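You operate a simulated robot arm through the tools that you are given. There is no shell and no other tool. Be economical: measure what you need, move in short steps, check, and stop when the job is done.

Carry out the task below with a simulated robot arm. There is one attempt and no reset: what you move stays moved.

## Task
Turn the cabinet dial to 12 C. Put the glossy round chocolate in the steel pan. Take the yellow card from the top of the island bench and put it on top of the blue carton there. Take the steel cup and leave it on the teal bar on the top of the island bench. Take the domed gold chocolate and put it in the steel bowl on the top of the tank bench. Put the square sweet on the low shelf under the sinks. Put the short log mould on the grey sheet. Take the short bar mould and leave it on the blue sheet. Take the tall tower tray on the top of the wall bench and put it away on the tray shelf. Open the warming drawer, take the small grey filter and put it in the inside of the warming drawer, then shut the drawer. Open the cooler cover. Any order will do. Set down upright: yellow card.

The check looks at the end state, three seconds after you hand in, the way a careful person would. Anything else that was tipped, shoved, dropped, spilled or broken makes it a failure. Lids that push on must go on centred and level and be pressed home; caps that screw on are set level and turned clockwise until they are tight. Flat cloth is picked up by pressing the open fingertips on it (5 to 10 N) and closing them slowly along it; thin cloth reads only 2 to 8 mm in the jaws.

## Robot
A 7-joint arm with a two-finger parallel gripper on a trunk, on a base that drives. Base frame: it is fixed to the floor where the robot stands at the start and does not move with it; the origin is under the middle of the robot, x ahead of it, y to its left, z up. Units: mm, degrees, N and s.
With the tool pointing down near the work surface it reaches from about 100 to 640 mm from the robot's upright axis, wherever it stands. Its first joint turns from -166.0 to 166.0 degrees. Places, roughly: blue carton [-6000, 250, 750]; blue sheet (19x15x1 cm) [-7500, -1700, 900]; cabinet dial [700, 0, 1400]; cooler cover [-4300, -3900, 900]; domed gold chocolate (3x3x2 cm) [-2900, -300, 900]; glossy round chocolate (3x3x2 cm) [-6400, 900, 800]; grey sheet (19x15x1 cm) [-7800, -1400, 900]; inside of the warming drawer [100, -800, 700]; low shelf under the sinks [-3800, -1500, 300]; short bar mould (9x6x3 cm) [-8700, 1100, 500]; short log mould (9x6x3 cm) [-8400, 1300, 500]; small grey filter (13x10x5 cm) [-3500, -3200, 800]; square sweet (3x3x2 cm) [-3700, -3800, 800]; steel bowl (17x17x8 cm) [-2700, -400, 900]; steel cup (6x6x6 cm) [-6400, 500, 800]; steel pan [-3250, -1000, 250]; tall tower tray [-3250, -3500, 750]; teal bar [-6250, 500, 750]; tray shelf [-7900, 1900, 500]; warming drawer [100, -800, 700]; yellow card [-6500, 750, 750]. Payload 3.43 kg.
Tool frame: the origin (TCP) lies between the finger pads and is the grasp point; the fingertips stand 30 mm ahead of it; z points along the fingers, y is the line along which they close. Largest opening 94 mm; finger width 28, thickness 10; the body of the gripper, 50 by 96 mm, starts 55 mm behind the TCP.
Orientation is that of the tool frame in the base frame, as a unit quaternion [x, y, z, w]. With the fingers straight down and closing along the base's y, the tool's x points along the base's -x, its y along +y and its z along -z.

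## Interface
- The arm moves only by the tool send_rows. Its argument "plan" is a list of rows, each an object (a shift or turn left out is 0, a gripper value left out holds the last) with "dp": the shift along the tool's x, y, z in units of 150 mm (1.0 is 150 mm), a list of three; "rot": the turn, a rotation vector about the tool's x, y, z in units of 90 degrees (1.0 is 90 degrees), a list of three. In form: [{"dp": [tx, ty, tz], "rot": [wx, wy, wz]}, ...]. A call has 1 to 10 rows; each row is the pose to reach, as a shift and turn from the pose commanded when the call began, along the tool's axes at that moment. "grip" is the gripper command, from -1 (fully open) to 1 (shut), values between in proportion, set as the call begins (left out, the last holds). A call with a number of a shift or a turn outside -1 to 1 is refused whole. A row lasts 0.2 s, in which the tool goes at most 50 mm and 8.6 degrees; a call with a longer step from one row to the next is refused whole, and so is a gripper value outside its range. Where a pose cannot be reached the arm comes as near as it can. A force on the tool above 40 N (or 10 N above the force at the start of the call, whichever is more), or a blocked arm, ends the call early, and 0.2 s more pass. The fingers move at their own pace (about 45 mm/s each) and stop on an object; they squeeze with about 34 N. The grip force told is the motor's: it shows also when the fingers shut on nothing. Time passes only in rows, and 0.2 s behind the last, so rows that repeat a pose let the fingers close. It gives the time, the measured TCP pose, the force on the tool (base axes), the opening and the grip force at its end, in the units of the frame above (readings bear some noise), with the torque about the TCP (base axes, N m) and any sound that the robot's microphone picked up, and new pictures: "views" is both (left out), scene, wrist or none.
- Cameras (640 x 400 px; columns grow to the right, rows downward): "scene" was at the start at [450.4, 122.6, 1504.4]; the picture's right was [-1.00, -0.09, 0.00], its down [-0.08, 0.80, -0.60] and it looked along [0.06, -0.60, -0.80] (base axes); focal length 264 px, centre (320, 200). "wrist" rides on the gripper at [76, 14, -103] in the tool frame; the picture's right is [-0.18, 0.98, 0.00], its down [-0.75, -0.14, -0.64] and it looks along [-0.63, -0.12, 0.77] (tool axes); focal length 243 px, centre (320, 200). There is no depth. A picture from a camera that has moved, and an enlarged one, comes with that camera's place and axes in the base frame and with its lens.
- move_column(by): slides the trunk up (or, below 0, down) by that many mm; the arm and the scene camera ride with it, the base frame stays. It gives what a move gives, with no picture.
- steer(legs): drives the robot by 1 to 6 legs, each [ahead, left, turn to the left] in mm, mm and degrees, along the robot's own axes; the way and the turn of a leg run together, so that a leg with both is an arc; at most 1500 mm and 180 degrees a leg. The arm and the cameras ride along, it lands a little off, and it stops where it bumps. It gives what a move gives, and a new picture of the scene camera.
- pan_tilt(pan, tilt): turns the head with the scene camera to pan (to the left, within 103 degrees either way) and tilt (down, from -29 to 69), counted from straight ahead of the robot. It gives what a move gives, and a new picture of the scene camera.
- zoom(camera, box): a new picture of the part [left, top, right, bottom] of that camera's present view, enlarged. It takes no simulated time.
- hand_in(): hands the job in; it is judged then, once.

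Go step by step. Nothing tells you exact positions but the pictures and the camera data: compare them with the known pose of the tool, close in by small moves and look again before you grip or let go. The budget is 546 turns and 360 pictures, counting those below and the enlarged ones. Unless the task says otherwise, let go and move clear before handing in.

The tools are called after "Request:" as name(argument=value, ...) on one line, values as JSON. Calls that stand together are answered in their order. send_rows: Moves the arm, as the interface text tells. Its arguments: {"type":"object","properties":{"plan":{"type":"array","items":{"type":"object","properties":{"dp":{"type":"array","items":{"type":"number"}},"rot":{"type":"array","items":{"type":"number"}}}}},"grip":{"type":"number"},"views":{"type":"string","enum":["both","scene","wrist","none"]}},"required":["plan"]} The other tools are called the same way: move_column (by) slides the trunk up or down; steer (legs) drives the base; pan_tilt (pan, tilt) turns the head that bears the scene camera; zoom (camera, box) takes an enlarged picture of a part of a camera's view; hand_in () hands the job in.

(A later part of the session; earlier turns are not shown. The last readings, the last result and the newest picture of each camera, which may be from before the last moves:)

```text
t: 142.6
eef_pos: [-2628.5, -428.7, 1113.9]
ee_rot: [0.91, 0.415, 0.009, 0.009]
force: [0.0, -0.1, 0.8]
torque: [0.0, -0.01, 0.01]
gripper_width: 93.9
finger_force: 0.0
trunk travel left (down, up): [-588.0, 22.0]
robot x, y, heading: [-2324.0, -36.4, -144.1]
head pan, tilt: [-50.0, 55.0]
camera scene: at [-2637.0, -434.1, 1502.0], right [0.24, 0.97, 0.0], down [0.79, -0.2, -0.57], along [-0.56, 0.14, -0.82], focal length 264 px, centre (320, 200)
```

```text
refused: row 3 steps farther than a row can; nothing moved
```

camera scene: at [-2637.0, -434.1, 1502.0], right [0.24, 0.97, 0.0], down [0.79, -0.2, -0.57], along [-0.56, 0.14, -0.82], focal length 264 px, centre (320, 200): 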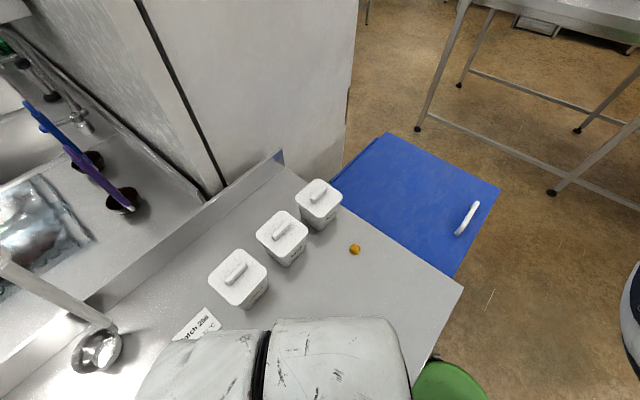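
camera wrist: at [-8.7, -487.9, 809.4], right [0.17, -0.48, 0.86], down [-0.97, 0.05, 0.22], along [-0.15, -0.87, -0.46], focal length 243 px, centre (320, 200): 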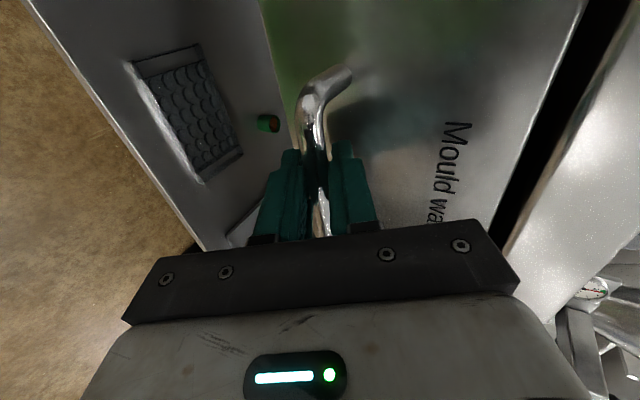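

Request:
send_rows(plan=[{"dp": [-0.05, -0.24, 0]}, {"dp": [-0.1, -0.48, 0]}, {"dp": [-0.14, -0.72, 0]}, {"dp": [-0.19, -0.94, 0]}], views="none")

Request:
send_rows(plan=[{"dp": [-0.05, -0.24, 0.1]}, {"dp": [-0.1, -0.48, 0.2]}, {"dp": [-0.14, -0.72, 0.3]}, {"dp": [-0.19, -0.94, 0.4]}, {"dp": [-0.19, -0.94, 0.6]}], views="wrist")

```text
t: 143.1
eef_pos: [-2628.9, -429.1, 1114.0]
ee_rot: [0.851, 0.525, 0.008, 0.016]
force: [0.8, 0.3, -0.3]
torque: [-0.02, 0.02, -0.01]
gripper_width: 94.0
finger_force: 0.1
out of reach, approached as far as the arm can: row 1, 2
trunk travel left (down, up): [-588.0, 22.0]
robot x, y, heading: [-2326.6, -34.4, -143.9]
head pan, tilt: [-50.0, 55.0]
stopped in row 2: the arm was blocked; the commanded pose is now the measured one
```

```text
t: 143.8
eef_pos: [-2661.5, -428.1, 1081.2]
ee_rot: [0.803, 0.595, 0.01, 0.015]
force: [0.7, 0.3, -0.7]
torque: [0.0, 0.03, 0.01]
gripper_width: 93.9
finger_force: 0.1
trunk travel left (down, up): [-588.0, 22.0]
robot x, y, heading: [-2327.3, -36.9, -143.8]
head pan, tilt: [-50.0, 55.0]
stopped in row 3: the arm was blocked; the commanded pose is now the measured one
camera wrist: at [-2628.7, -356.2, 1186.1], right [0.89, -0.46, 0.04], down [-0.38, -0.67, 0.64], along [-0.27, -0.58, -0.77], focal length 243 px, centre (320, 200)
```

wrist: 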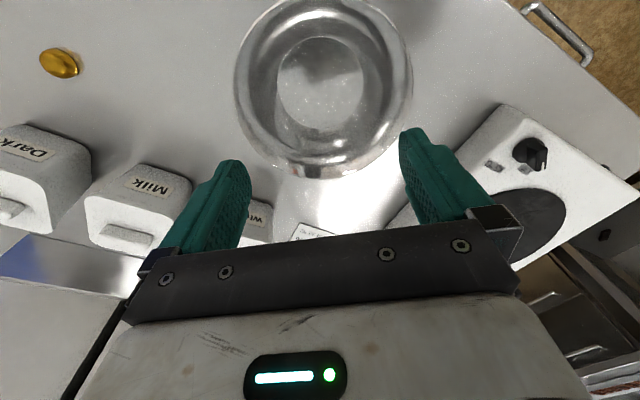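

The arm was at its height limit. I lower first, then move across.

Request:
send_rows(plan=[{"dp": [0, 0, 0.2]}, {"dp": [0, 0, 0.36]}, {"dp": [0.07, -0.24, 0.36], "rot": [0, 0, 0.08]}, {"dp": [0.14, -0.48, 0.36], "rot": [0, 0, 0.16]}, {"dp": [0.21, -0.72, 0.36], "rot": [0, 0, 0.24]}, {"dp": [0.28, -0.96, 0.36], "rot": [0, 0, 0.32]}], views="none")

```text
t: 145.2
eef_pos: [-2783.1, -346.8, 1023.6]
ee_rot: [0.926, 0.376, 0.013, 0.013]
force: [0.2, -1.0, 0.0]
torque: [-0.03, 0.01, -0.01]
gripper_width: 94.0
finger_force: 0.0
trunk travel left (down, up): [-588.0, 22.0]
robot x, y, heading: [-2323.3, -35.0, -144.0]
head pan, tilt: [-50.0, 55.0]
```

Request:
send_rows(plan=[{"dp": [-0.06, -0.25, 0.1]}, {"dp": [-0.12, -0.5, 0.2]}, {"dp": [-0.18, -0.74, 0.2]}], views="wrist")

```text
t: 146.0
eef_pos: [-2880.0, -286.7, 988.8]
ee_rot: [0.926, 0.378, 0.014, 0.012]
force: [0.4, 0.5, -0.3]
torque: [0.02, -0.02, -0.01]
gripper_width: 94.3
finger_force: 0.1
trunk travel left (down, up): [-588.0, 22.0]
robot x, y, heading: [-2324.0, -39.6, -144.0]
head pan, tilt: [-50.0, 55.0]
camera wrist: at [-2818.3, -242.0, 1094.1], right [0.55, -0.83, 0.03], down [-0.66, -0.42, 0.62], along [-0.51, -0.37, -0.78], focal length 243 px, centre (320, 200)
```

wrist: 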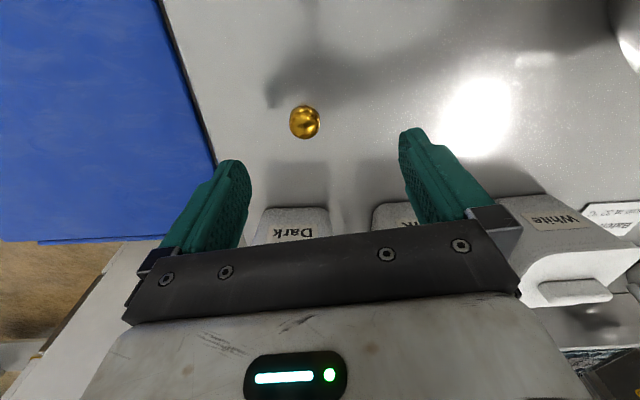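

Small lateral correction, then descend.

Request:
send_rows(plan=[{"dp": [0.015, -0.085, 0.1]}, {"dp": [0.015, -0.085, 0.2]}, {"dp": [0.015, -0.085, 0.29]}], views="wrist")

```text
t: 146.8
eef_pos: [-2887.0, -276.1, 944.5]
ee_rot: [0.926, 0.377, 0.014, 0.013]
force: [0.5, -0.1, 1.0]
torque: [0.04, 0.0, 0.02]
gripper_width: 94.0
finger_force: 0.0
trunk travel left (down, up): [-588.0, 22.0]
robot x, y, heading: [-2325.3, -36.7, -144.0]
head pan, tilt: [-50.0, 55.0]
camera wrist: at [-2825.8, -231.0, 1050.0], right [0.55, -0.83, 0.03], down [-0.66, -0.42, 0.62], along [-0.51, -0.37, -0.78], focal length 243 px, centre (320, 200)
```

wrist: 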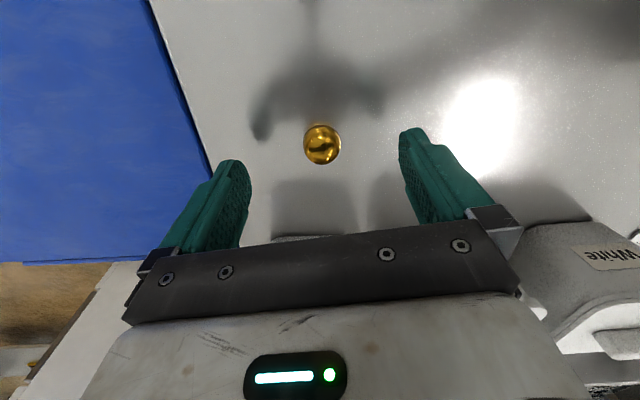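

Request:
send_rows(plan=[{"dp": [0, 0, 0.06]}, {"dp": [0, 0, 0.11]}, {"dp": [0, 0, 0.15]}], views="wrist")

```text
t: 147.6
eef_pos: [-2887.3, -275.8, 922.1]
ee_rot: [0.926, 0.376, 0.013, 0.013]
force: [-0.4, -0.2, 1.1]
torque: [0.02, 0.02, 0.01]
gripper_width: 94.0
finger_force: 0.1
trunk travel left (down, up): [-588.0, 22.0]
robot x, y, heading: [-2325.7, -34.7, -144.0]
head pan, tilt: [-50.0, 55.0]
camera wrist: at [-2824.9, -231.0, 1027.5], right [0.55, -0.83, 0.03], down [-0.66, -0.42, 0.62], along [-0.51, -0.37, -0.78], focal length 243 px, centre (320, 200)
```

wrist: 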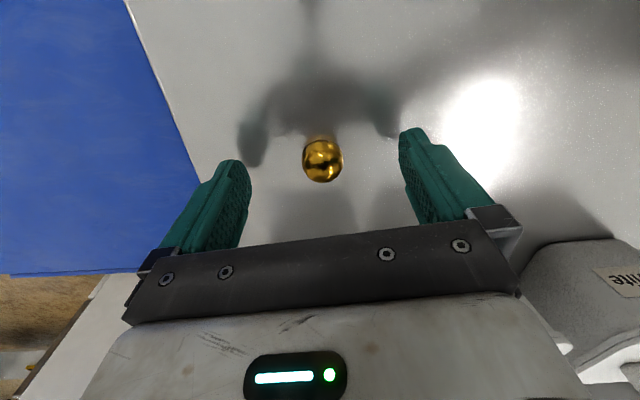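

The chocolate sits between the pads. Lower slightly and close.

Request:
send_rows(plan=[{"dp": [0, 0, 0.02]}, {"dp": [0, 0, 0.02]}, {"dp": [0, 0, 0.02]}, {"dp": [0, 0, 0.02]}, {"dp": [0, 0, 0.02]}, {"dp": [0, 0, 0.02]}], grip=1, views="none")

Request:
send_rows(plan=[{"dp": [0, 0, -0.25]}, {"dp": [0, 0, -0.5]}, {"dp": [0, 0, -0.7]}], views="wrist")

```text
t: 149.0
eef_pos: [-2886.0, -276.0, 920.8]
ee_rot: [0.926, 0.377, 0.013, 0.013]
force: [-0.1, -0.2, 6.0]
torque: [-0.1, -0.03, 0.01]
gripper_width: 21.7
finger_force: 34.6
trunk travel left (down, up): [-588.0, 22.0]
robot x, y, heading: [-2324.9, -32.6, -144.3]
head pan, tilt: [-50.0, 55.0]
```

```text
t: 149.8
eef_pos: [-2889.6, -274.8, 1025.2]
ee_rot: [0.926, 0.376, 0.013, 0.012]
force: [-0.1, -0.1, -0.5]
torque: [-0.01, -0.01, 0.0]
gripper_width: 0.0
finger_force: 32.4
trunk travel left (down, up): [-588.0, 22.0]
robot x, y, heading: [-2327.1, -39.1, -144.2]
head pan, tilt: [-50.0, 55.0]
camera wrist: at [-2828.2, -229.8, 1130.7], right [0.55, -0.83, 0.03], down [-0.66, -0.42, 0.62], along [-0.51, -0.37, -0.78], focal length 243 px, centre (320, 200)
```

wrist: 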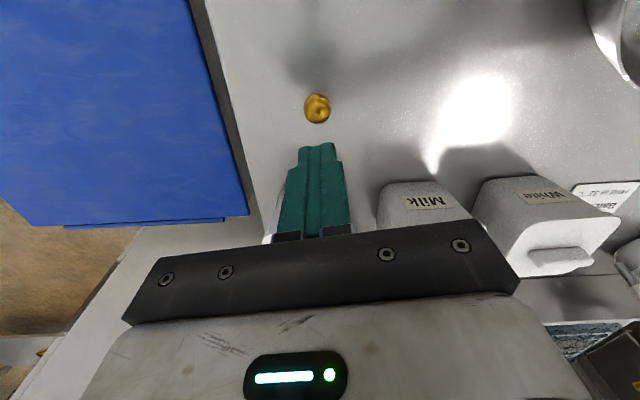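

It slipped out and still stands in place. I look closer at its shape.

Request:
zoom(camera="wrist", box=[270, 80, 370, 142])

```text
6.40 times, centred on (320, 111) of wrist
camera zoom: at [-2828.2, -229.8, 1130.7], right [0.55, -0.83, 0.03], down [-0.66, -0.42, 0.62], along [-0.51, -0.37, -0.78], focal length 1553 px, centre (320, 770)
```

zoom: 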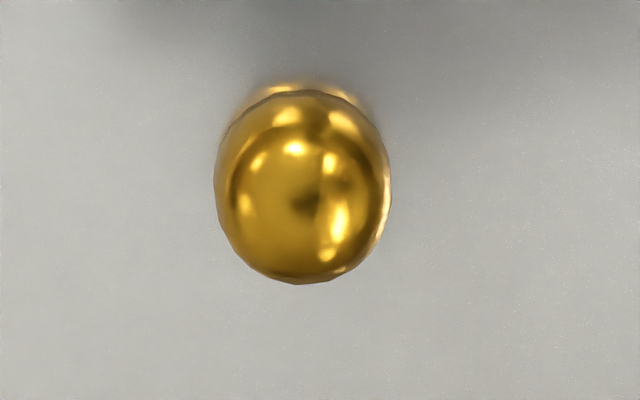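

It's a 27 mm dome. I retry with the tips pressed lightly on the bench and a slow lift.

Request:
send_rows(plan=[{"dp": [-0.01, 0, 0]}, {"dp": [-0.01, 0, 0.2]}, {"dp": [-0.01, 0, 0.45]}, {"dp": [-0.01, 0, 0.6]}, {"dp": [-0.01, 0, 0.68]}, {"dp": [-0.01, 0, 0.71]}, {"dp": [-0.01, 0, 0.725]}, {"dp": [-0.01, 0, 0.735]}], grip=-1, views="none")

```text
t: 151.6
eef_pos: [-2886.8, -277.0, 913.2]
ee_rot: [0.926, 0.377, 0.014, 0.011]
force: [-0.5, 1.3, 0.4]
torque: [-0.02, -0.01, 0.04]
gripper_width: 94.2
finger_force: 0.0
trunk travel left (down, up): [-588.0, 22.0]
robot x, y, heading: [-2326.1, -32.8, -144.1]
head pan, tilt: [-50.0, 55.0]
```

No contact yet at 913; continue down gently until touch.

Request:
send_rows(plan=[{"dp": [0, 0, 0.02]}, {"dp": [0, 0, 0.04]}, {"dp": [0, 0, 0.06]}, {"dp": [0, 0, 0.08]}], views="wrist")

```text
t: 152.3
eef_pos: [-2887.5, -276.9, 912.5]
ee_rot: [0.926, 0.376, 0.01, 0.007]
force: [4.2, -1.7, 19.3]
torque: [0.5, 0.77, -0.11]
gripper_width: 91.1
finger_force: 0.1
trunk travel left (down, up): [-588.0, 22.0]
robot x, y, heading: [-2327.3, -34.5, -144.1]
head pan, tilt: [-50.0, 55.0]
stopped in row 3: the force on the tool passed its limit at 46 N (the readings are from after the stop); the commanded pose is now the measured one
camera wrist: at [-2825.0, -231.8, 1016.2], right [0.55, -0.83, 0.02], down [-0.65, -0.42, 0.63], along [-0.52, -0.36, -0.78], focal length 243 px, centre (320, 200)
```

wrist: 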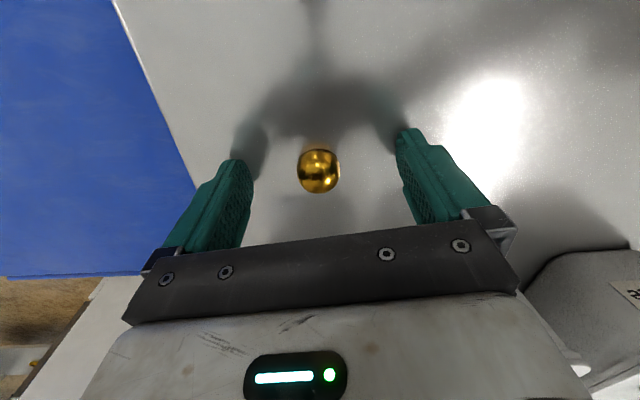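

Bench touched at TCP z≈912. Raise 2 mm, close, then lift slowly.

Request:
send_rows(plan=[{"dp": [0, 0, -0.012]}, {"dp": [0, 0, -0.012]}, {"dp": [0, 0, -0.012]}, {"dp": [0, 0, -0.012]}, {"dp": [0, 0, -0.012]}, {"dp": [0, 0, -0.012]}], grip=1, views="none")

Request:
send_rows(plan=[{"dp": [0, 0, -0.03]}, {"dp": [0, 0, -0.07]}, {"dp": [0, 0, -0.12]}, {"dp": [0, 0, -0.2]}, {"dp": [0, 0, -0.3]}, {"dp": [0, 0, -0.45]}, {"dp": [0, 0, -0.6]}, {"dp": [0, 0, -0.75]}], views="wrist")

```text
t: 153.7
eef_pos: [-2888.3, -277.4, 910.3]
ee_rot: [0.926, 0.377, 0.011, 0.009]
force: [0.2, 0.3, 0.3]
torque: [0.01, 0.0, -0.02]
gripper_width: 24.1
finger_force: 34.3
trunk travel left (down, up): [-588.0, 22.0]
robot x, y, heading: [-2325.4, -35.6, -143.9]
head pan, tilt: [-50.0, 55.0]
```

```text
t: 155.5
eef_pos: [-2891.8, -276.0, 1023.7]
ee_rot: [0.926, 0.377, 0.011, 0.009]
force: [-0.2, 0.1, 0.4]
torque: [0.0, 0.01, 0.03]
gripper_width: 23.8
finger_force: 34.2
trunk travel left (down, up): [-588.0, 22.0]
robot x, y, heading: [-2325.5, -35.0, -143.9]
head pan, tilt: [-50.0, 55.0]
camera wrist: at [-2829.0, -231.1, 1129.2], right [0.55, -0.83, 0.02], down [-0.66, -0.42, 0.63], along [-0.51, -0.36, -0.78], focal length 243 px, centre (320, 200)
```

wrist: 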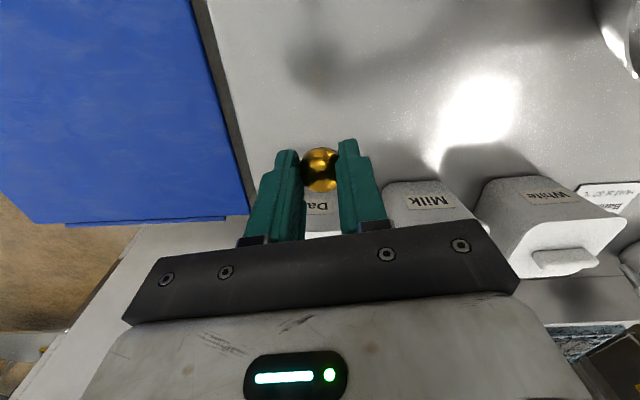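

Held. Move over the bowl.

Request:
send_rows(plan=[{"dp": [0.05, 0.23, 0]}, {"dp": [0.11, 0.46, 0]}, {"dp": [0.16, 0.69, 0]}, {"dp": [0.22, 0.91, 0]}], views="none")

Request:
send_rows(plan=[{"dp": [0.05, 0.23, 0]}, {"dp": [0.11, 0.46, 0]}, {"dp": [0.16, 0.69, 0]}, {"dp": [0.22, 0.91, 0]}], views="wrist")

```text
t: 156.5
eef_pos: [-2771.0, -350.9, 1025.4]
ee_rot: [0.927, 0.375, 0.012, 0.008]
force: [0.2, -0.4, -0.2]
torque: [0.01, 0.02, 0.0]
gripper_width: 23.8
finger_force: 33.7
trunk travel left (down, up): [-588.0, 22.0]
robot x, y, heading: [-2322.6, -37.8, -144.0]
head pan, tilt: [-50.0, 55.0]
```

```text
t: 157.5
eef_pos: [-2654.0, -426.0, 1028.2]
ee_rot: [0.926, 0.377, 0.011, 0.008]
force: [0.0, 0.3, -0.6]
torque: [0.0, 0.0, 0.01]
gripper_width: 23.6
finger_force: 33.7
trunk travel left (down, up): [-588.0, 22.0]
robot x, y, heading: [-2330.2, -35.2, -143.9]
head pan, tilt: [-50.0, 55.0]
camera wrist: at [-2591.7, -380.5, 1134.9], right [0.55, -0.83, 0.02], down [-0.66, -0.42, 0.63], along [-0.51, -0.36, -0.78], focal length 243 px, centre (320, 200)
```

wrist: 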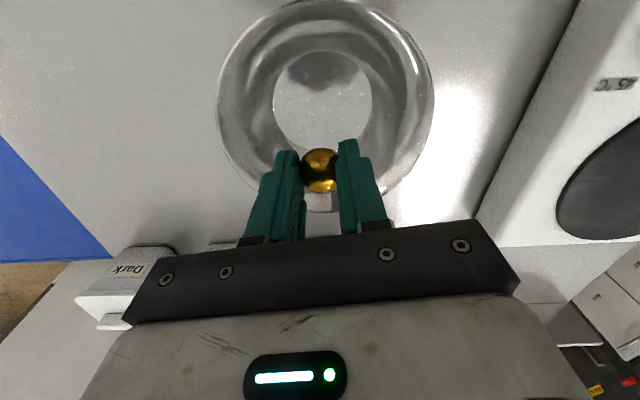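

Centred over the bowl's bottom. Descend inside it.

Request:
send_rows(plan=[{"dp": [0, 0, 0.2]}, {"dp": [0, 0, 0.4]}, {"dp": [0, 0, 0.55]}, {"dp": [0, 0, 0.63]}, {"dp": [0, 0, 0.67]}], views="wrist")

```text
t: 158.7
eef_pos: [-2650.4, -426.2, 931.6]
ee_rot: [0.926, 0.376, 0.01, 0.009]
force: [-0.3, -0.2, -0.3]
torque: [0.02, 0.01, -0.01]
gripper_width: 24.0
finger_force: 34.1
trunk travel left (down, up): [-588.0, 22.0]
robot x, y, heading: [-2326.1, -35.5, -144.0]
head pan, tilt: [-50.0, 55.0]
camera wrist: at [-2588.5, -381.0, 1036.0], right [0.55, -0.83, 0.02], down [-0.66, -0.42, 0.63], along [-0.51, -0.36, -0.78], focal length 243 px, centre (320, 200)
```

wrist: 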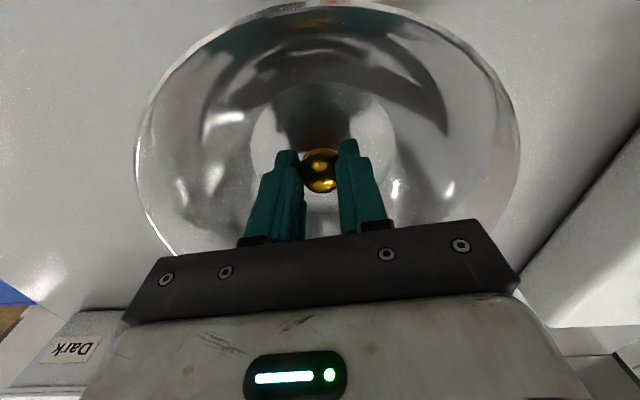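

Request:
send_rows(plan=[{"dp": [0, 0, 0.02]}, {"dp": [0, 0, 0.045]}, {"dp": [0, 0, 0.06]}], views="none")

Request:
send_rows(plan=[{"dp": [0, 0, 0]}, {"dp": [0, 0, 0]}, {"dp": [0, 0, 0]}], grip=-0.05, views="none")

Request:
send_rows(plan=[{"dp": [0, 0, -0.2]}, {"dp": [0, 0, -0.45]}, {"dp": [0, 0, -0.7]}, {"dp": [0, 0, -0.95]}], views="wrist")

```text
t: 159.5
eef_pos: [-2651.8, -426.2, 923.1]
ee_rot: [0.926, 0.377, 0.011, 0.009]
force: [0.8, 0.7, -0.8]
torque: [0.0, 0.01, 0.02]
gripper_width: 24.0
finger_force: 34.0
trunk travel left (down, up): [-588.0, 22.0]
robot x, y, heading: [-2324.7, -34.3, -143.9]
head pan, tilt: [-50.0, 55.0]
```

```text
t: 160.3
eef_pos: [-2650.8, -426.1, 922.6]
ee_rot: [0.926, 0.377, 0.011, 0.008]
force: [0.2, 0.8, 0.2]
torque: [-0.02, 0.0, -0.01]
gripper_width: 49.4
finger_force: 0.0
trunk travel left (down, up): [-588.0, 22.0]
robot x, y, heading: [-2327.0, -34.2, -144.2]
head pan, tilt: [-50.0, 55.0]
```

```text
t: 161.3
eef_pos: [-2654.3, -425.4, 1065.6]
ee_rot: [0.926, 0.376, 0.012, 0.009]
force: [0.5, 0.1, -0.4]
torque: [-0.03, -0.02, 0.0]
gripper_width: 49.3
finger_force: 0.1
trunk travel left (down, up): [-588.0, 22.0]
robot x, y, heading: [-2328.0, -32.9, -143.7]
head pan, tilt: [-50.0, 55.0]
camera wrist: at [-2591.1, -380.8, 1170.2], right [0.55, -0.83, 0.02], down [-0.66, -0.42, 0.63], along [-0.51, -0.36, -0.78], focal length 243 px, centre (320, 200)
```

wrist: 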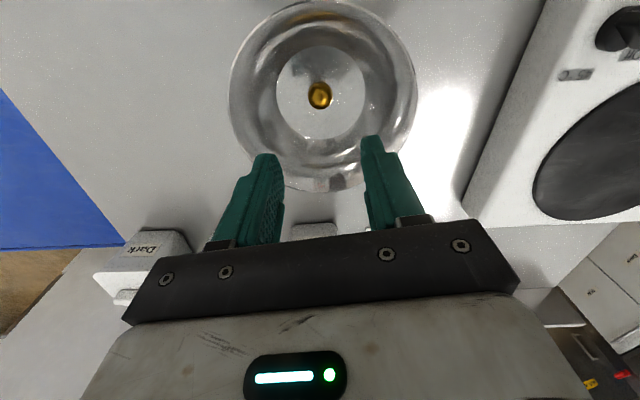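

Gold chocolate is in the bowl. Next I back off and drive into the corridor between the sinks and the wall bench.

Request:
steer(legs=[[-150, 0, 0], [0, 1200, 0], [1400, 0, 0]])

Request:
pan_tilt(pan=0, tilt=15)

Request:
pan_tilt(pan=-80, tilt=40)

```text
t: 175.0
eef_pos: [-3027.5, -2099.0, 1065.3]
ee_rot: [0.934, 0.358, 0.012, 0.009]
force: [0.7, -0.5, -0.5]
torque: [-0.03, 0.02, 0.0]
gripper_width: 49.5
finger_force: 0.1
trunk travel left (down, up): [-588.0, 22.0]
robot x, y, heading: [-2680.1, -1726.9, -146.1]
head pan, tilt: [-50.0, 55.0]
camera scene: at [-3011.1, -2108.7, 1501.9], right [0.28, 0.96, 0.0], down [0.79, -0.23, -0.57], along [-0.55, 0.16, -0.82], focal length 264 px, centre (320, 200)
```

scene: 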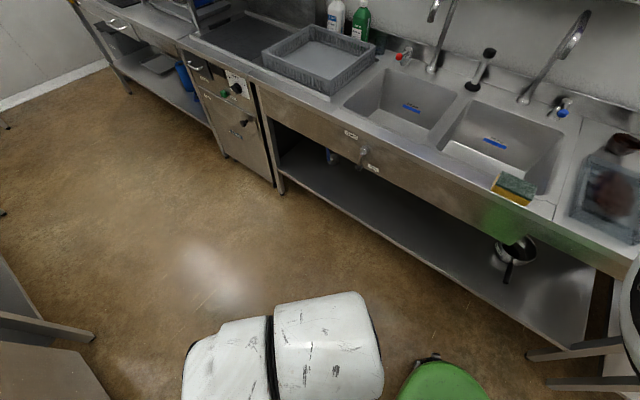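

```text
t: 176.2
eef_pos: [-3028.3, -2098.9, 1065.4]
ee_rot: [0.934, 0.358, 0.011, 0.008]
force: [-0.8, 0.5, 0.1]
torque: [0.01, 0.03, 0.01]
gripper_width: 49.6
finger_force: 0.0
trunk travel left (down, up): [-588.0, 22.0]
robot x, y, heading: [-2687.1, -1723.2, -146.5]
head pan, tilt: [0.0, 15.0]
camera scene: at [-3019.8, -2180.7, 1562.1], right [-0.55, 0.83, 0.0], down [0.22, 0.14, -0.97], along [-0.8, -0.53, -0.26], focal length 264 px, centre (320, 200)
```

scene: 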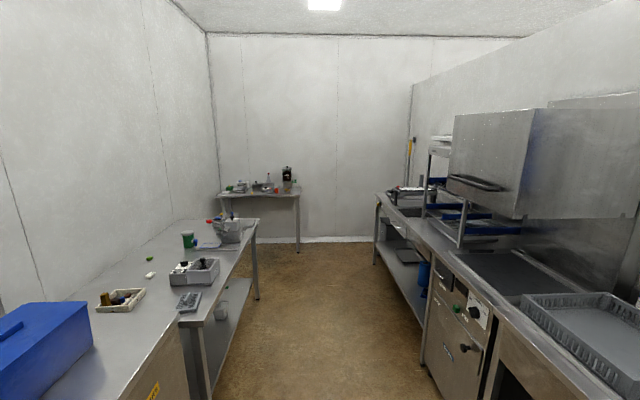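

```text
t: 177.7
eef_pos: [-3028.0, -2098.9, 1065.0]
ee_rot: [0.934, 0.357, 0.011, 0.009]
force: [-1.0, 0.0, 0.3]
torque: [-0.02, 0.0, -0.01]
gripper_width: 49.5
finger_force: 0.0
trunk travel left (down, up): [-588.0, 22.0]
robot x, y, heading: [-2681.7, -1724.6, -146.4]
head pan, tilt: [-80.0, 40.0]
camera scene: at [-3000.7, -2067.5, 1522.6], right [0.72, 0.69, 0.0], down [0.44, -0.46, -0.77], along [-0.53, 0.55, -0.64], focal length 264 px, centre (320, 200)
```

scene: 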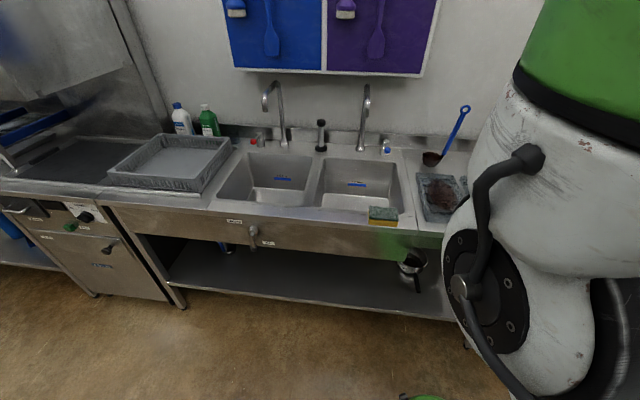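

The sinks with low shelf and pan are on the right; wall bench items on the left. I look closely at the wall bench.

Request:
pan_tilt(pan=25, tilt=25)

Request:
zoom(camera="scene", box=[160, 140, 400, 290])

```text
t: 179.5
eef_pos: [-3027.1, -2099.7, 1064.9]
ee_rot: [0.934, 0.357, 0.01, 0.009]
force: [0.2, 0.8, -0.2]
torque: [0.01, 0.02, 0.02]
gripper_width: 49.4
finger_force: 0.0
trunk travel left (down, up): [-588.0, 22.0]
robot x, y, heading: [-2681.5, -1722.7, -146.4]
head pan, tilt: [25.0, 25.0]
camera scene: at [-2989.9, -2207.6, 1545.9], right [-0.85, 0.52, 0.0], down [0.22, 0.36, -0.91], along [-0.47, -0.77, -0.42], focal length 264 px, centre (320, 200)
```

scene: 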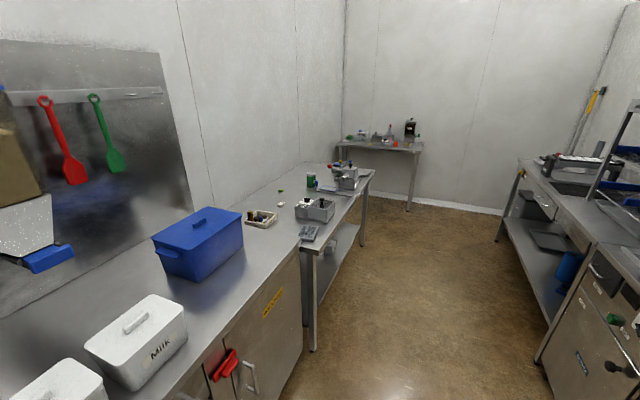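

```text
2.67 times, centred on (280, 215) of scene
camera zoom: at [-2989.9, -2207.6, 1545.9], right [-0.85, 0.52, 0.0], down [0.22, 0.36, -0.91], along [-0.47, -0.77, -0.42], focal length 703 px, centre (427, 160)
```

zoom: 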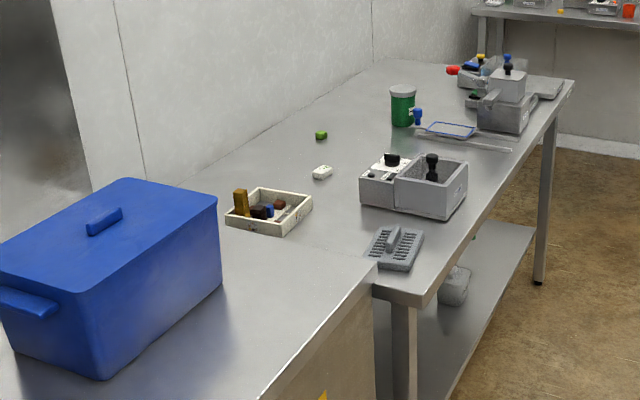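

The green cube is the square sweet, the grey ribbed piece the filter (near [-3550,-3249]), and the cream tray with blocks the likely tower tray. I drive alongside the filter.

Request:
steer(legs=[[0, 0, 2.2], [1300, 200, 0]])

Request:
pan_tilt(pan=90, tilt=45)

```text
t: 186.5
eef_pos: [-3961.2, -3026.5, 1063.7]
ee_rot: [0.929, 0.37, 0.011, 0.009]
force: [-0.8, 0.3, -0.2]
torque: [-0.01, -0.01, 0.04]
gripper_width: 49.5
finger_force: 0.0
trunk travel left (down, up): [-588.0, 22.0]
robot x, y, heading: [-3626.6, -2641.6, -145.2]
head pan, tilt: [25.0, 25.0]
camera scene: at [-3920.4, -3133.0, 1545.9], right [-0.87, 0.5, 0.0], down [0.21, 0.37, -0.91], along [-0.45, -0.78, -0.42], focal length 264 px, centre (320, 200)
```

scene: 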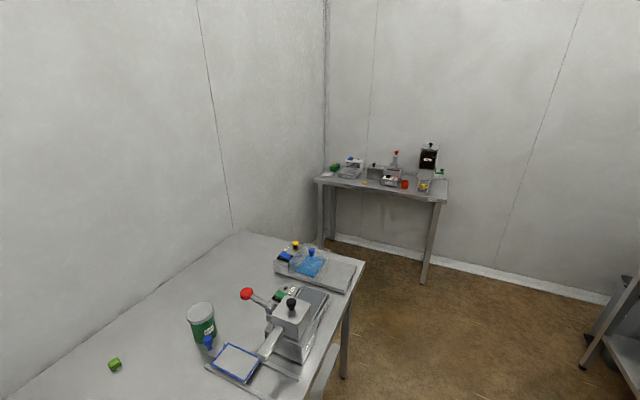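

```text
t: 187.9
eef_pos: [-3961.0, -3026.2, 1064.6]
ee_rot: [0.929, 0.37, 0.011, 0.01]
force: [-0.3, 0.2, -0.1]
torque: [0.01, 0.04, -0.02]
gripper_width: 49.4
finger_force: 0.2
trunk travel left (down, up): [-588.0, 22.0]
robot x, y, heading: [-3625.4, -2638.1, -145.3]
head pan, tilt: [90.0, 45.0]
camera scene: at [-3827.8, -3119.9, 1515.4], right [-0.82, -0.57, 0.0], down [-0.41, 0.58, -0.71], along [0.41, -0.58, -0.71], focal length 264 px, centre (320, 200)
```

scene: 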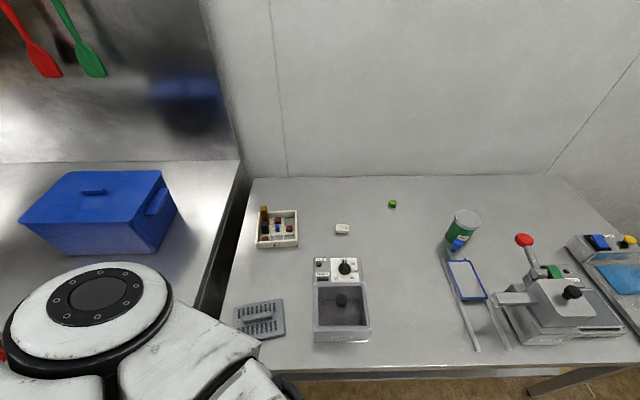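

Request:
zoom(camera="scene", box=[215, 190, 375, 350])

```text
2.50 times, centred on (295, 270) of scene
camera zoom: at [-3827.8, -3119.9, 1515.4], right [-0.82, -0.57, 0.0], down [-0.41, 0.58, -0.71], along [0.41, -0.58, -0.71], focal length 659 px, centre (382, 25)
```

zoom: 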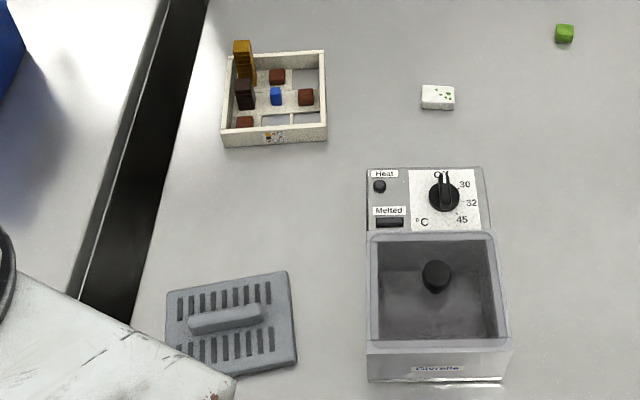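

The filter's ridge centre is near [-3532,-3249], about 60 mm long, and the fingers are already oriented across it. I shift the base closer and swing the arm over.

Request:
steer(legs=[[0, 75, 0]])

Request:
send_rows(plan=[{"dp": [0.1, 0.22, 0.1]}, {"dp": [0.2, 0.44, 0.2]}, {"dp": [0.3, 0.66, 0.3]}, {"dp": [0.4, 0.88, 0.35]}], grip=-1, views="none")

Request:
send_rows(plan=[{"dp": [0.1, 0.22, 0.1]}, {"dp": [0.2, 0.44, 0.2]}, {"dp": [0.3, 0.66, 0.2]}, {"dp": [0.4, 0.88, 0.2]}], views="none")

```text
t: 188.9
eef_pos: [-3916.6, -3088.8, 1064.7]
ee_rot: [0.929, 0.369, 0.011, 0.009]
force: [-0.8, 0.3, -0.3]
torque: [-0.01, -0.01, 0.0]
gripper_width: 49.6
finger_force: 0.1
trunk travel left (down, up): [-588.0, 22.0]
robot x, y, heading: [-3579.6, -2705.0, -145.0]
head pan, tilt: [90.0, 45.0]
camera scene: at [-3783.7, -3182.2, 1515.4], right [-0.82, -0.57, 0.0], down [-0.41, 0.58, -0.71], along [0.41, -0.58, -0.71], focal length 264 px, centre (320, 200)
```

scene: 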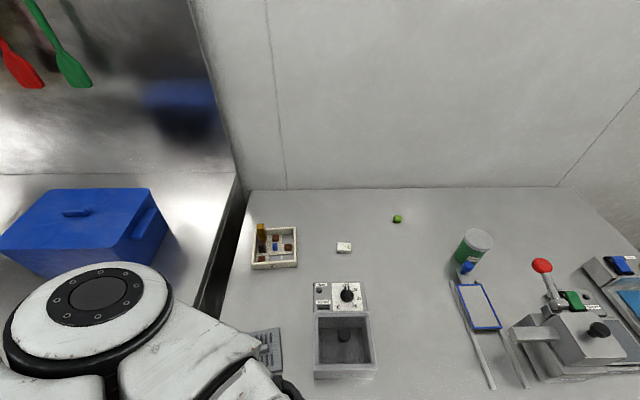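

```text
t: 189.9
eef_pos: [-3780.7, -3143.1, 1015.6]
ee_rot: [0.93, 0.368, 0.01, 0.01]
force: [0.1, -0.2, -0.2]
torque: [0.02, -0.02, 0.01]
gripper_width: 94.3
finger_force: 0.1
trunk travel left (down, up): [-588.0, 22.0]
robot x, y, heading: [-3579.9, -2704.0, -145.2]
head pan, tilt: [90.0, 45.0]
```

```text
t: 190.9
eef_pos: [-3645.2, -3198.3, 989.8]
ee_rot: [0.929, 0.369, 0.011, 0.008]
force: [0.1, -0.6, -0.1]
torque: [0.03, -0.01, -0.02]
gripper_width: 94.0
finger_force: 0.1
trunk travel left (down, up): [-588.0, 22.0]
robot x, y, heading: [-3584.9, -2703.6, -144.9]
head pan, tilt: [90.0, 45.0]
```

Request:
send_rows(plan=[{"dp": [0.1, 0.25, 0.15]}, {"dp": [0.2, 0.5, 0.3]}, {"dp": [0.31, 0.77, 0.4]}, {"dp": [0.31, 0.77, 0.5]}], views="wrist")

```text
t: 191.9
eef_pos: [-3530.0, -3253.0, 918.9]
ee_rot: [0.929, 0.369, 0.011, 0.01]
force: [-0.1, 0.1, -0.4]
torque: [0.01, -0.01, 0.0]
gripper_width: 94.2
finger_force: 0.1
trunk travel left (down, up): [-588.0, 22.0]
robot x, y, heading: [-3583.8, -2702.1, -144.7]
head pan, tilt: [90.0, 45.0]
camera wrist: at [-3468.1, -3208.7, 1024.0], right [0.54, -0.84, 0.02], down [-0.66, -0.41, 0.63], along [-0.52, -0.35, -0.78], focal length 243 px, centre (320, 200)
```

wrist: 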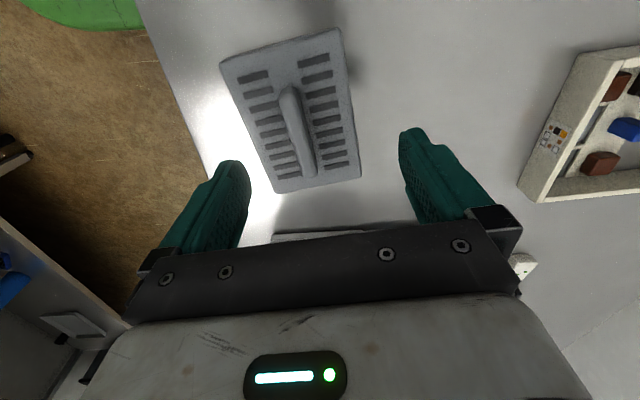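

Request:
send_rows(plan=[{"dp": [-0.07, -0.148, 0.1]}, {"dp": [-0.07, -0.148, 0.25]}, {"dp": [-0.07, -0.148, 0.35]}], views="wrist")

```text
t: 192.7
eef_pos: [-3554.7, -3244.6, 865.1]
ee_rot: [0.929, 0.369, 0.011, 0.009]
force: [0.0, -0.1, 0.3]
torque: [-0.02, -0.04, 0.0]
gripper_width: 94.1
finger_force: 0.1
trunk travel left (down, up): [-588.0, 22.0]
robot x, y, heading: [-3580.7, -2703.8, -144.9]
head pan, tilt: [90.0, 45.0]
camera wrist: at [-3489.9, -3201.3, 969.9], right [0.54, -0.84, 0.02], down [-0.66, -0.41, 0.63], along [-0.52, -0.35, -0.78], focal length 243 px, centre (320, 200)
```

wrist: 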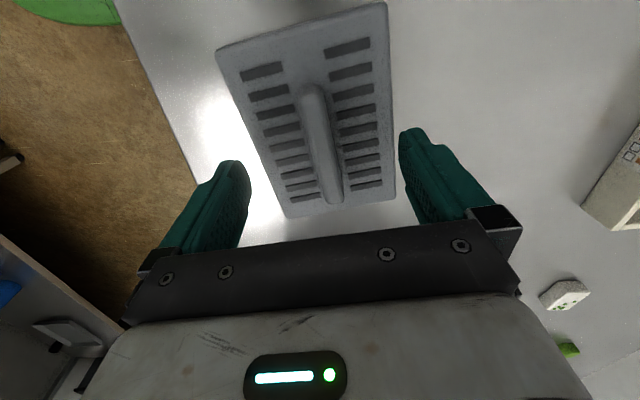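

Centred on the ridge. Descend around it.

Request:
send_rows(plan=[{"dp": [0, 0, 0.1]}, {"dp": [0, 0, 0.18]}, {"dp": [0, 0, 0.22]}, {"dp": [0, 0, 0.25]}, {"dp": [0, 0, 0.27]}], views="wrist")

```text
t: 193.3
eef_pos: [-3550.8, -3246.2, 846.3]
ee_rot: [0.93, 0.368, 0.009, 0.012]
force: [-1.6, 4.0, 16.2]
torque: [-0.51, -0.36, 0.09]
gripper_width: 91.7
finger_force: 0.1
trunk travel left (down, up): [-588.0, 22.0]
robot x, y, heading: [-3581.2, -2704.1, -145.0]
head pan, tilt: [90.0, 45.0]
stopped in row 3: the force on the tool passed its limit at 57 N (the readings are from after the stop); the commanded pose is now the measured one
camera wrist: at [-3487.5, -3202.1, 950.9], right [0.54, -0.84, 0.03], down [-0.66, -0.41, 0.63], along [-0.52, -0.36, -0.77], focal length 243 px, centre (320, 200)
```

wrist: 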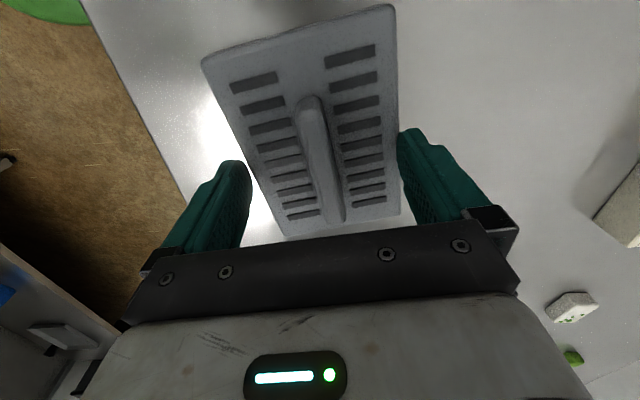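

The open tips touched the filter's plate edges. I raise slightly and close on the ridge.

Request:
send_rows(plan=[{"dp": [0, 0, -0.03]}, {"dp": [0, 0, -0.03]}, {"dp": [0, 0, -0.03]}, {"dp": [0, 0, -0.03]}, {"dp": [0, 0, -0.03]}, {"dp": [0, 0, -0.03]}], grip=1, views="wrist")

```text
t: 194.7
eef_pos: [-3551.5, -3246.6, 849.4]
ee_rot: [0.929, 0.37, 0.009, 0.012]
force: [-0.2, 0.0, -0.7]
torque: [0.04, 0.01, 0.02]
gripper_width: 54.2
finger_force: 33.9
trunk travel left (down, up): [-588.0, 22.0]
robot x, y, heading: [-3585.2, -2703.3, -145.1]
head pan, tilt: [90.0, 45.0]
camera wrist: at [-3487.9, -3201.8, 953.4], right [0.54, -0.84, 0.03], down [-0.66, -0.41, 0.63], along [-0.52, -0.36, -0.78], focal length 243 px, centre (320, 200)
```

wrist: 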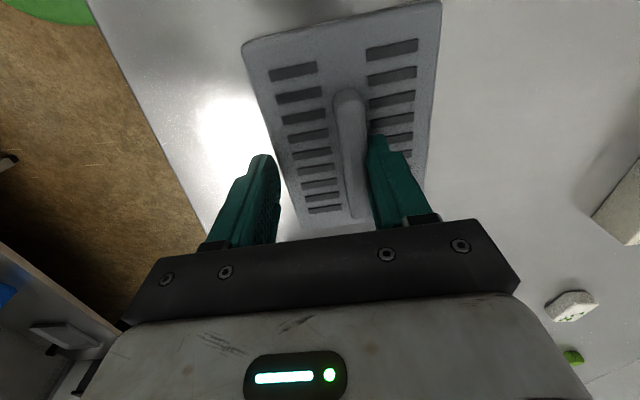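

One finger caught the plate edge instead. I open, rise, recentre and pre-narrow the fingers.

Request:
send_rows(plan=[{"dp": [0, 0, 0]}, {"dp": [0, 0, 0]}, {"dp": [0, 0, -0.1]}, {"dp": [0, 0, -0.25]}], grip=-0.6, views="none")

Request:
send_rows(plan=[{"dp": [0, 0, 0]}, {"dp": [0, 0, 0]}, {"dp": [0, 0, 0]}], grip=0.1, views="wrist")

```text
t: 195.7
eef_pos: [-3551.3, -3244.6, 886.9]
ee_rot: [0.929, 0.37, 0.01, 0.011]
force: [-0.6, -0.2, -0.1]
torque: [-0.01, 0.0, -0.01]
gripper_width: 75.3
finger_force: 0.1
trunk travel left (down, up): [-588.0, 22.0]
robot x, y, heading: [-3579.3, -2704.9, -144.9]
head pan, tilt: [90.0, 45.0]
```

```text
t: 196.5
eef_pos: [-3550.7, -3244.5, 886.2]
ee_rot: [0.929, 0.37, 0.009, 0.011]
force: [0.0, -0.1, 0.6]
torque: [0.03, -0.01, 0.0]
gripper_width: 42.3
finger_force: 0.1
trunk travel left (down, up): [-588.0, 22.0]
robot x, y, heading: [-3580.9, -2702.5, -145.0]
head pan, tilt: [90.0, 45.0]
camera wrist: at [-3487.8, -3200.9, 990.7], right [0.54, -0.84, 0.03], down [-0.66, -0.41, 0.63], along [-0.52, -0.36, -0.78], focal length 243 px, centre (320, 200)
```

wrist: 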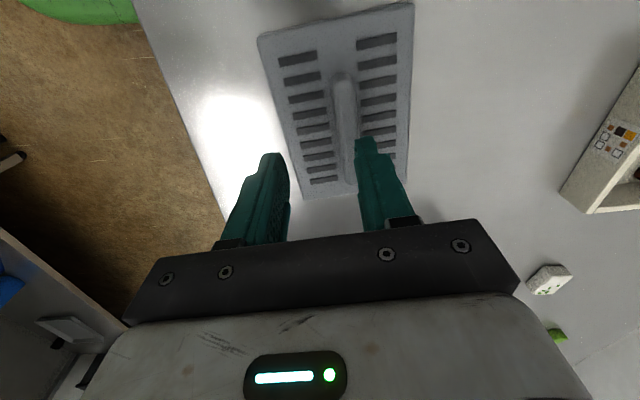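

Shift to centre on the ridge and descend with narrowed fingers.

Request:
send_rows(plan=[{"dp": [0.05, 0.125, 0]}, {"dp": [0.05, 0.125, 0.1]}, {"dp": [0.05, 0.125, 0.2]}, {"dp": [0.05, 0.125, 0.23]}], views="wrist")

```text
t: 197.5
eef_pos: [-3532.8, -3254.1, 851.8]
ee_rot: [0.929, 0.37, 0.008, 0.012]
force: [0.9, -0.6, -0.9]
torque: [0.03, 0.0, -0.02]
gripper_width: 42.1
finger_force: 0.1
trunk travel left (down, up): [-588.0, 22.0]
robot x, y, heading: [-3581.9, -2703.8, -145.1]
head pan, tilt: [90.0, 45.0]
camera wrist: at [-3469.6, -3209.9, 957.3], right [0.54, -0.84, 0.03], down [-0.66, -0.41, 0.63], along [-0.52, -0.36, -0.78], focal length 243 px, centre (320, 200)
```

wrist: 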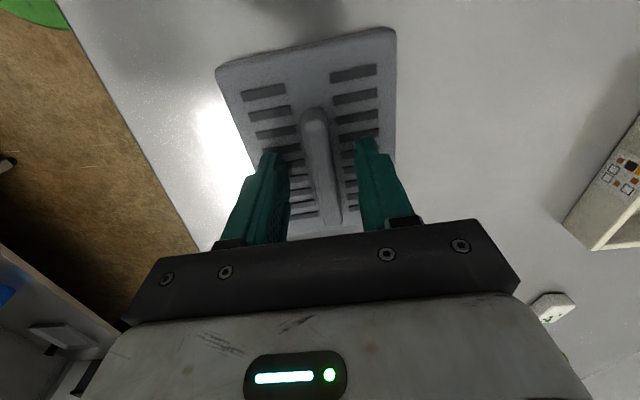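

Request:
send_rows(plan=[{"dp": [0, 0, 0.03]}, {"dp": [0, 0, 0.06]}, {"dp": [0, 0, 0.09]}, {"dp": [0, 0, 0.12]}, {"dp": [0, 0, 0.15]}, {"dp": [0, 0, 0.18]}], views="none")

```text
t: 198.2
eef_pos: [-3530.4, -3256.1, 849.0]
ee_rot: [0.929, 0.37, 0.007, 0.014]
force: [-1.7, 4.1, 18.4]
torque: [0.44, 0.41, 0.02]
gripper_width: 44.5
finger_force: 2.0
trunk travel left (down, up): [-588.0, 22.0]
robot x, y, heading: [-3578.3, -2703.3, -145.1]
head pan, tilt: [90.0, 45.0]
stopped in row 3: the force on the tool passed its limit at 47 N (the readings are from after the stop); the commanded pose is now the measured one
```

Request:
send_rows(plan=[{"dp": [0, 0, -0.005]}, {"dp": [0, 0, -0.005]}, {"dp": [0, 0, -0.005]}, {"dp": [0, 0, -0.005]}, {"dp": [0, 0, -0.005]}], grip=1, views="none")

Request:
send_rows(plan=[{"dp": [0, 0, -0.05]}, {"dp": [0, 0, -0.12]}, {"dp": [0, 0, -0.22]}, {"dp": [0, 0, -0.35]}, {"dp": [0, 0, -0.5]}, {"dp": [0, 0, -0.7]}], views="wrist")

```text
t: 199.4
eef_pos: [-3530.1, -3256.0, 849.1]
ee_rot: [0.929, 0.369, 0.008, 0.013]
force: [5.2, -4.7, 20.1]
torque: [0.61, 0.38, -0.01]
gripper_width: 13.2
finger_force: 33.9
trunk travel left (down, up): [-588.0, 22.0]
robot x, y, heading: [-3584.5, -2702.2, -144.9]
head pan, tilt: [90.0, 45.0]
```

```text
t: 200.8
eef_pos: [-3533.8, -3252.9, 952.7]
ee_rot: [0.929, 0.369, 0.008, 0.014]
force: [0.1, 0.6, -1.1]
torque: [0.0, 0.02, -0.03]
gripper_width: 13.0
finger_force: 34.7
trunk travel left (down, up): [-588.0, 22.0]
robot x, y, heading: [-3581.3, -2705.4, -144.7]
head pan, tilt: [90.0, 45.0]
camera wrist: at [-3470.0, -3208.5, 1057.9], right [0.54, -0.84, 0.03], down [-0.66, -0.4, 0.63], along [-0.52, -0.36, -0.77], focal length 243 px, centre (320, 200)
```

wrist: 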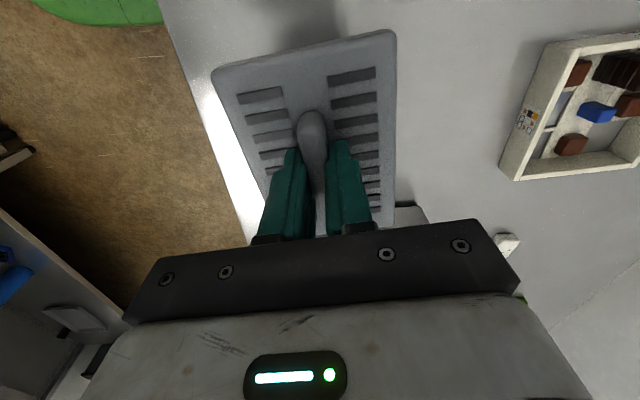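

Filter held. I raise and retract the arm to the front of the robot for driving.

Request:
send_rows(plan=[{"dp": [0, 0, -0.2]}, {"dp": [0, 0, -0.4]}, {"dp": [-0.1, -0.22, -0.4]}, {"dp": [-0.2, -0.44, -0.4]}, {"dp": [-0.3, -0.66, -0.4]}, {"dp": [-0.4, -0.88, -0.4]}], views="none")

Request:
send_rows(plan=[{"dp": [-0.1, -0.22, 0]}, {"dp": [-0.2, -0.44, 0]}, {"dp": [-0.3, -0.66, 0]}, {"dp": [-0.4, -0.88, 0]}], views="none")

Request:
send_rows(plan=[{"dp": [-0.1, -0.22, 0]}, {"dp": [-0.2, -0.44, 0]}, {"dp": [-0.3, -0.66, 0]}, {"dp": [-0.4, -0.88, 0]}], views="none")

```text
t: 202.2
eef_pos: [-3670.9, -3197.4, 1008.9]
ee_rot: [0.929, 0.37, 0.008, 0.013]
force: [1.3, -0.9, -1.1]
torque: [0.03, 0.0, -0.01]
gripper_width: 13.3
finger_force: 33.6
trunk travel left (down, up): [-588.0, 22.0]
robot x, y, heading: [-3581.4, -2705.8, -144.9]
head pan, tilt: [90.0, 45.0]
```

```text
t: 203.2
eef_pos: [-3805.6, -3144.4, 1002.6]
ee_rot: [0.929, 0.37, 0.008, 0.014]
force: [-0.3, 0.0, -0.9]
torque: [-0.01, 0.01, 0.05]
gripper_width: 13.2
finger_force: 34.4
trunk travel left (down, up): [-588.0, 22.0]
robot x, y, heading: [-3583.6, -2704.7, -144.9]
head pan, tilt: [90.0, 45.0]
```

```text
t: 204.2
eef_pos: [-3938.5, -3089.3, 998.3]
ee_rot: [0.929, 0.371, 0.008, 0.014]
force: [-0.4, -0.3, -0.9]
torque: [0.02, -0.03, 0.02]
gripper_width: 13.3
finger_force: 33.9
trunk travel left (down, up): [-588.0, 22.0]
robot x, y, heading: [-3583.2, -2705.8, -144.9]
head pan, tilt: [90.0, 45.0]
```

Request:
steer(legs=[[0, -240, 0.7], [-1500, 0, 0], [-1300, 0, 0]])

Request:
pan_tilt(pan=100, tilt=30)

```text
t: 219.3
eef_pos: [-1773.3, -1240.7, 998.6]
ee_rot: [0.927, 0.374, 0.009, 0.013]
force: [0.1, -0.7, -0.8]
torque: [0.03, 0.0, 0.01]
gripper_width: 13.0
finger_force: 34.3
trunk travel left (down, up): [-588.0, 22.0]
robot x, y, heading: [-1423.2, -847.5, -144.5]
head pan, tilt: [90.0, 45.0]
camera scene: at [-1618.3, -1331.4, 1515.3], right [-0.81, -0.58, 0.0], down [-0.41, 0.58, -0.71], along [0.41, -0.58, -0.71], focal length 264 px, centre (320, 200)
```

scene: 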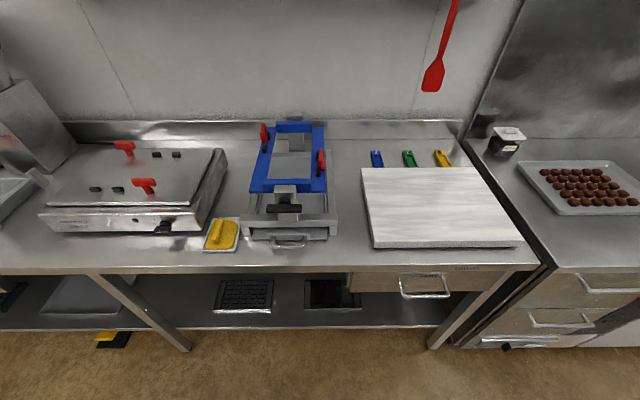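

```text
t: 220.1
eef_pos: [-1773.2, -1240.1, 999.0]
ee_rot: [0.927, 0.374, 0.008, 0.013]
force: [0.0, 0.1, -0.4]
torque: [0.01, 0.02, 0.0]
gripper_width: 13.2
finger_force: 34.0
trunk travel left (down, up): [-588.0, 22.0]
robot x, y, heading: [-1421.6, -852.4, -144.8]
head pan, tilt: [100.0, 30.0]
camera scene: at [-1601.0, -1328.6, 1537.9], right [-0.7, -0.71, 0.0], down [-0.36, 0.35, -0.87], along [0.62, -0.61, -0.5], focal length 264 px, centre (320, 200)
```

scene: 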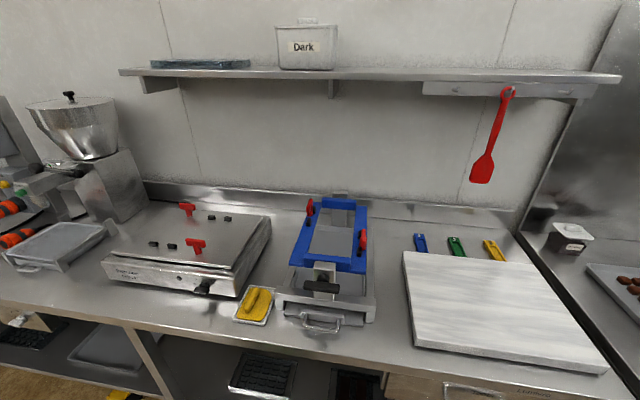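

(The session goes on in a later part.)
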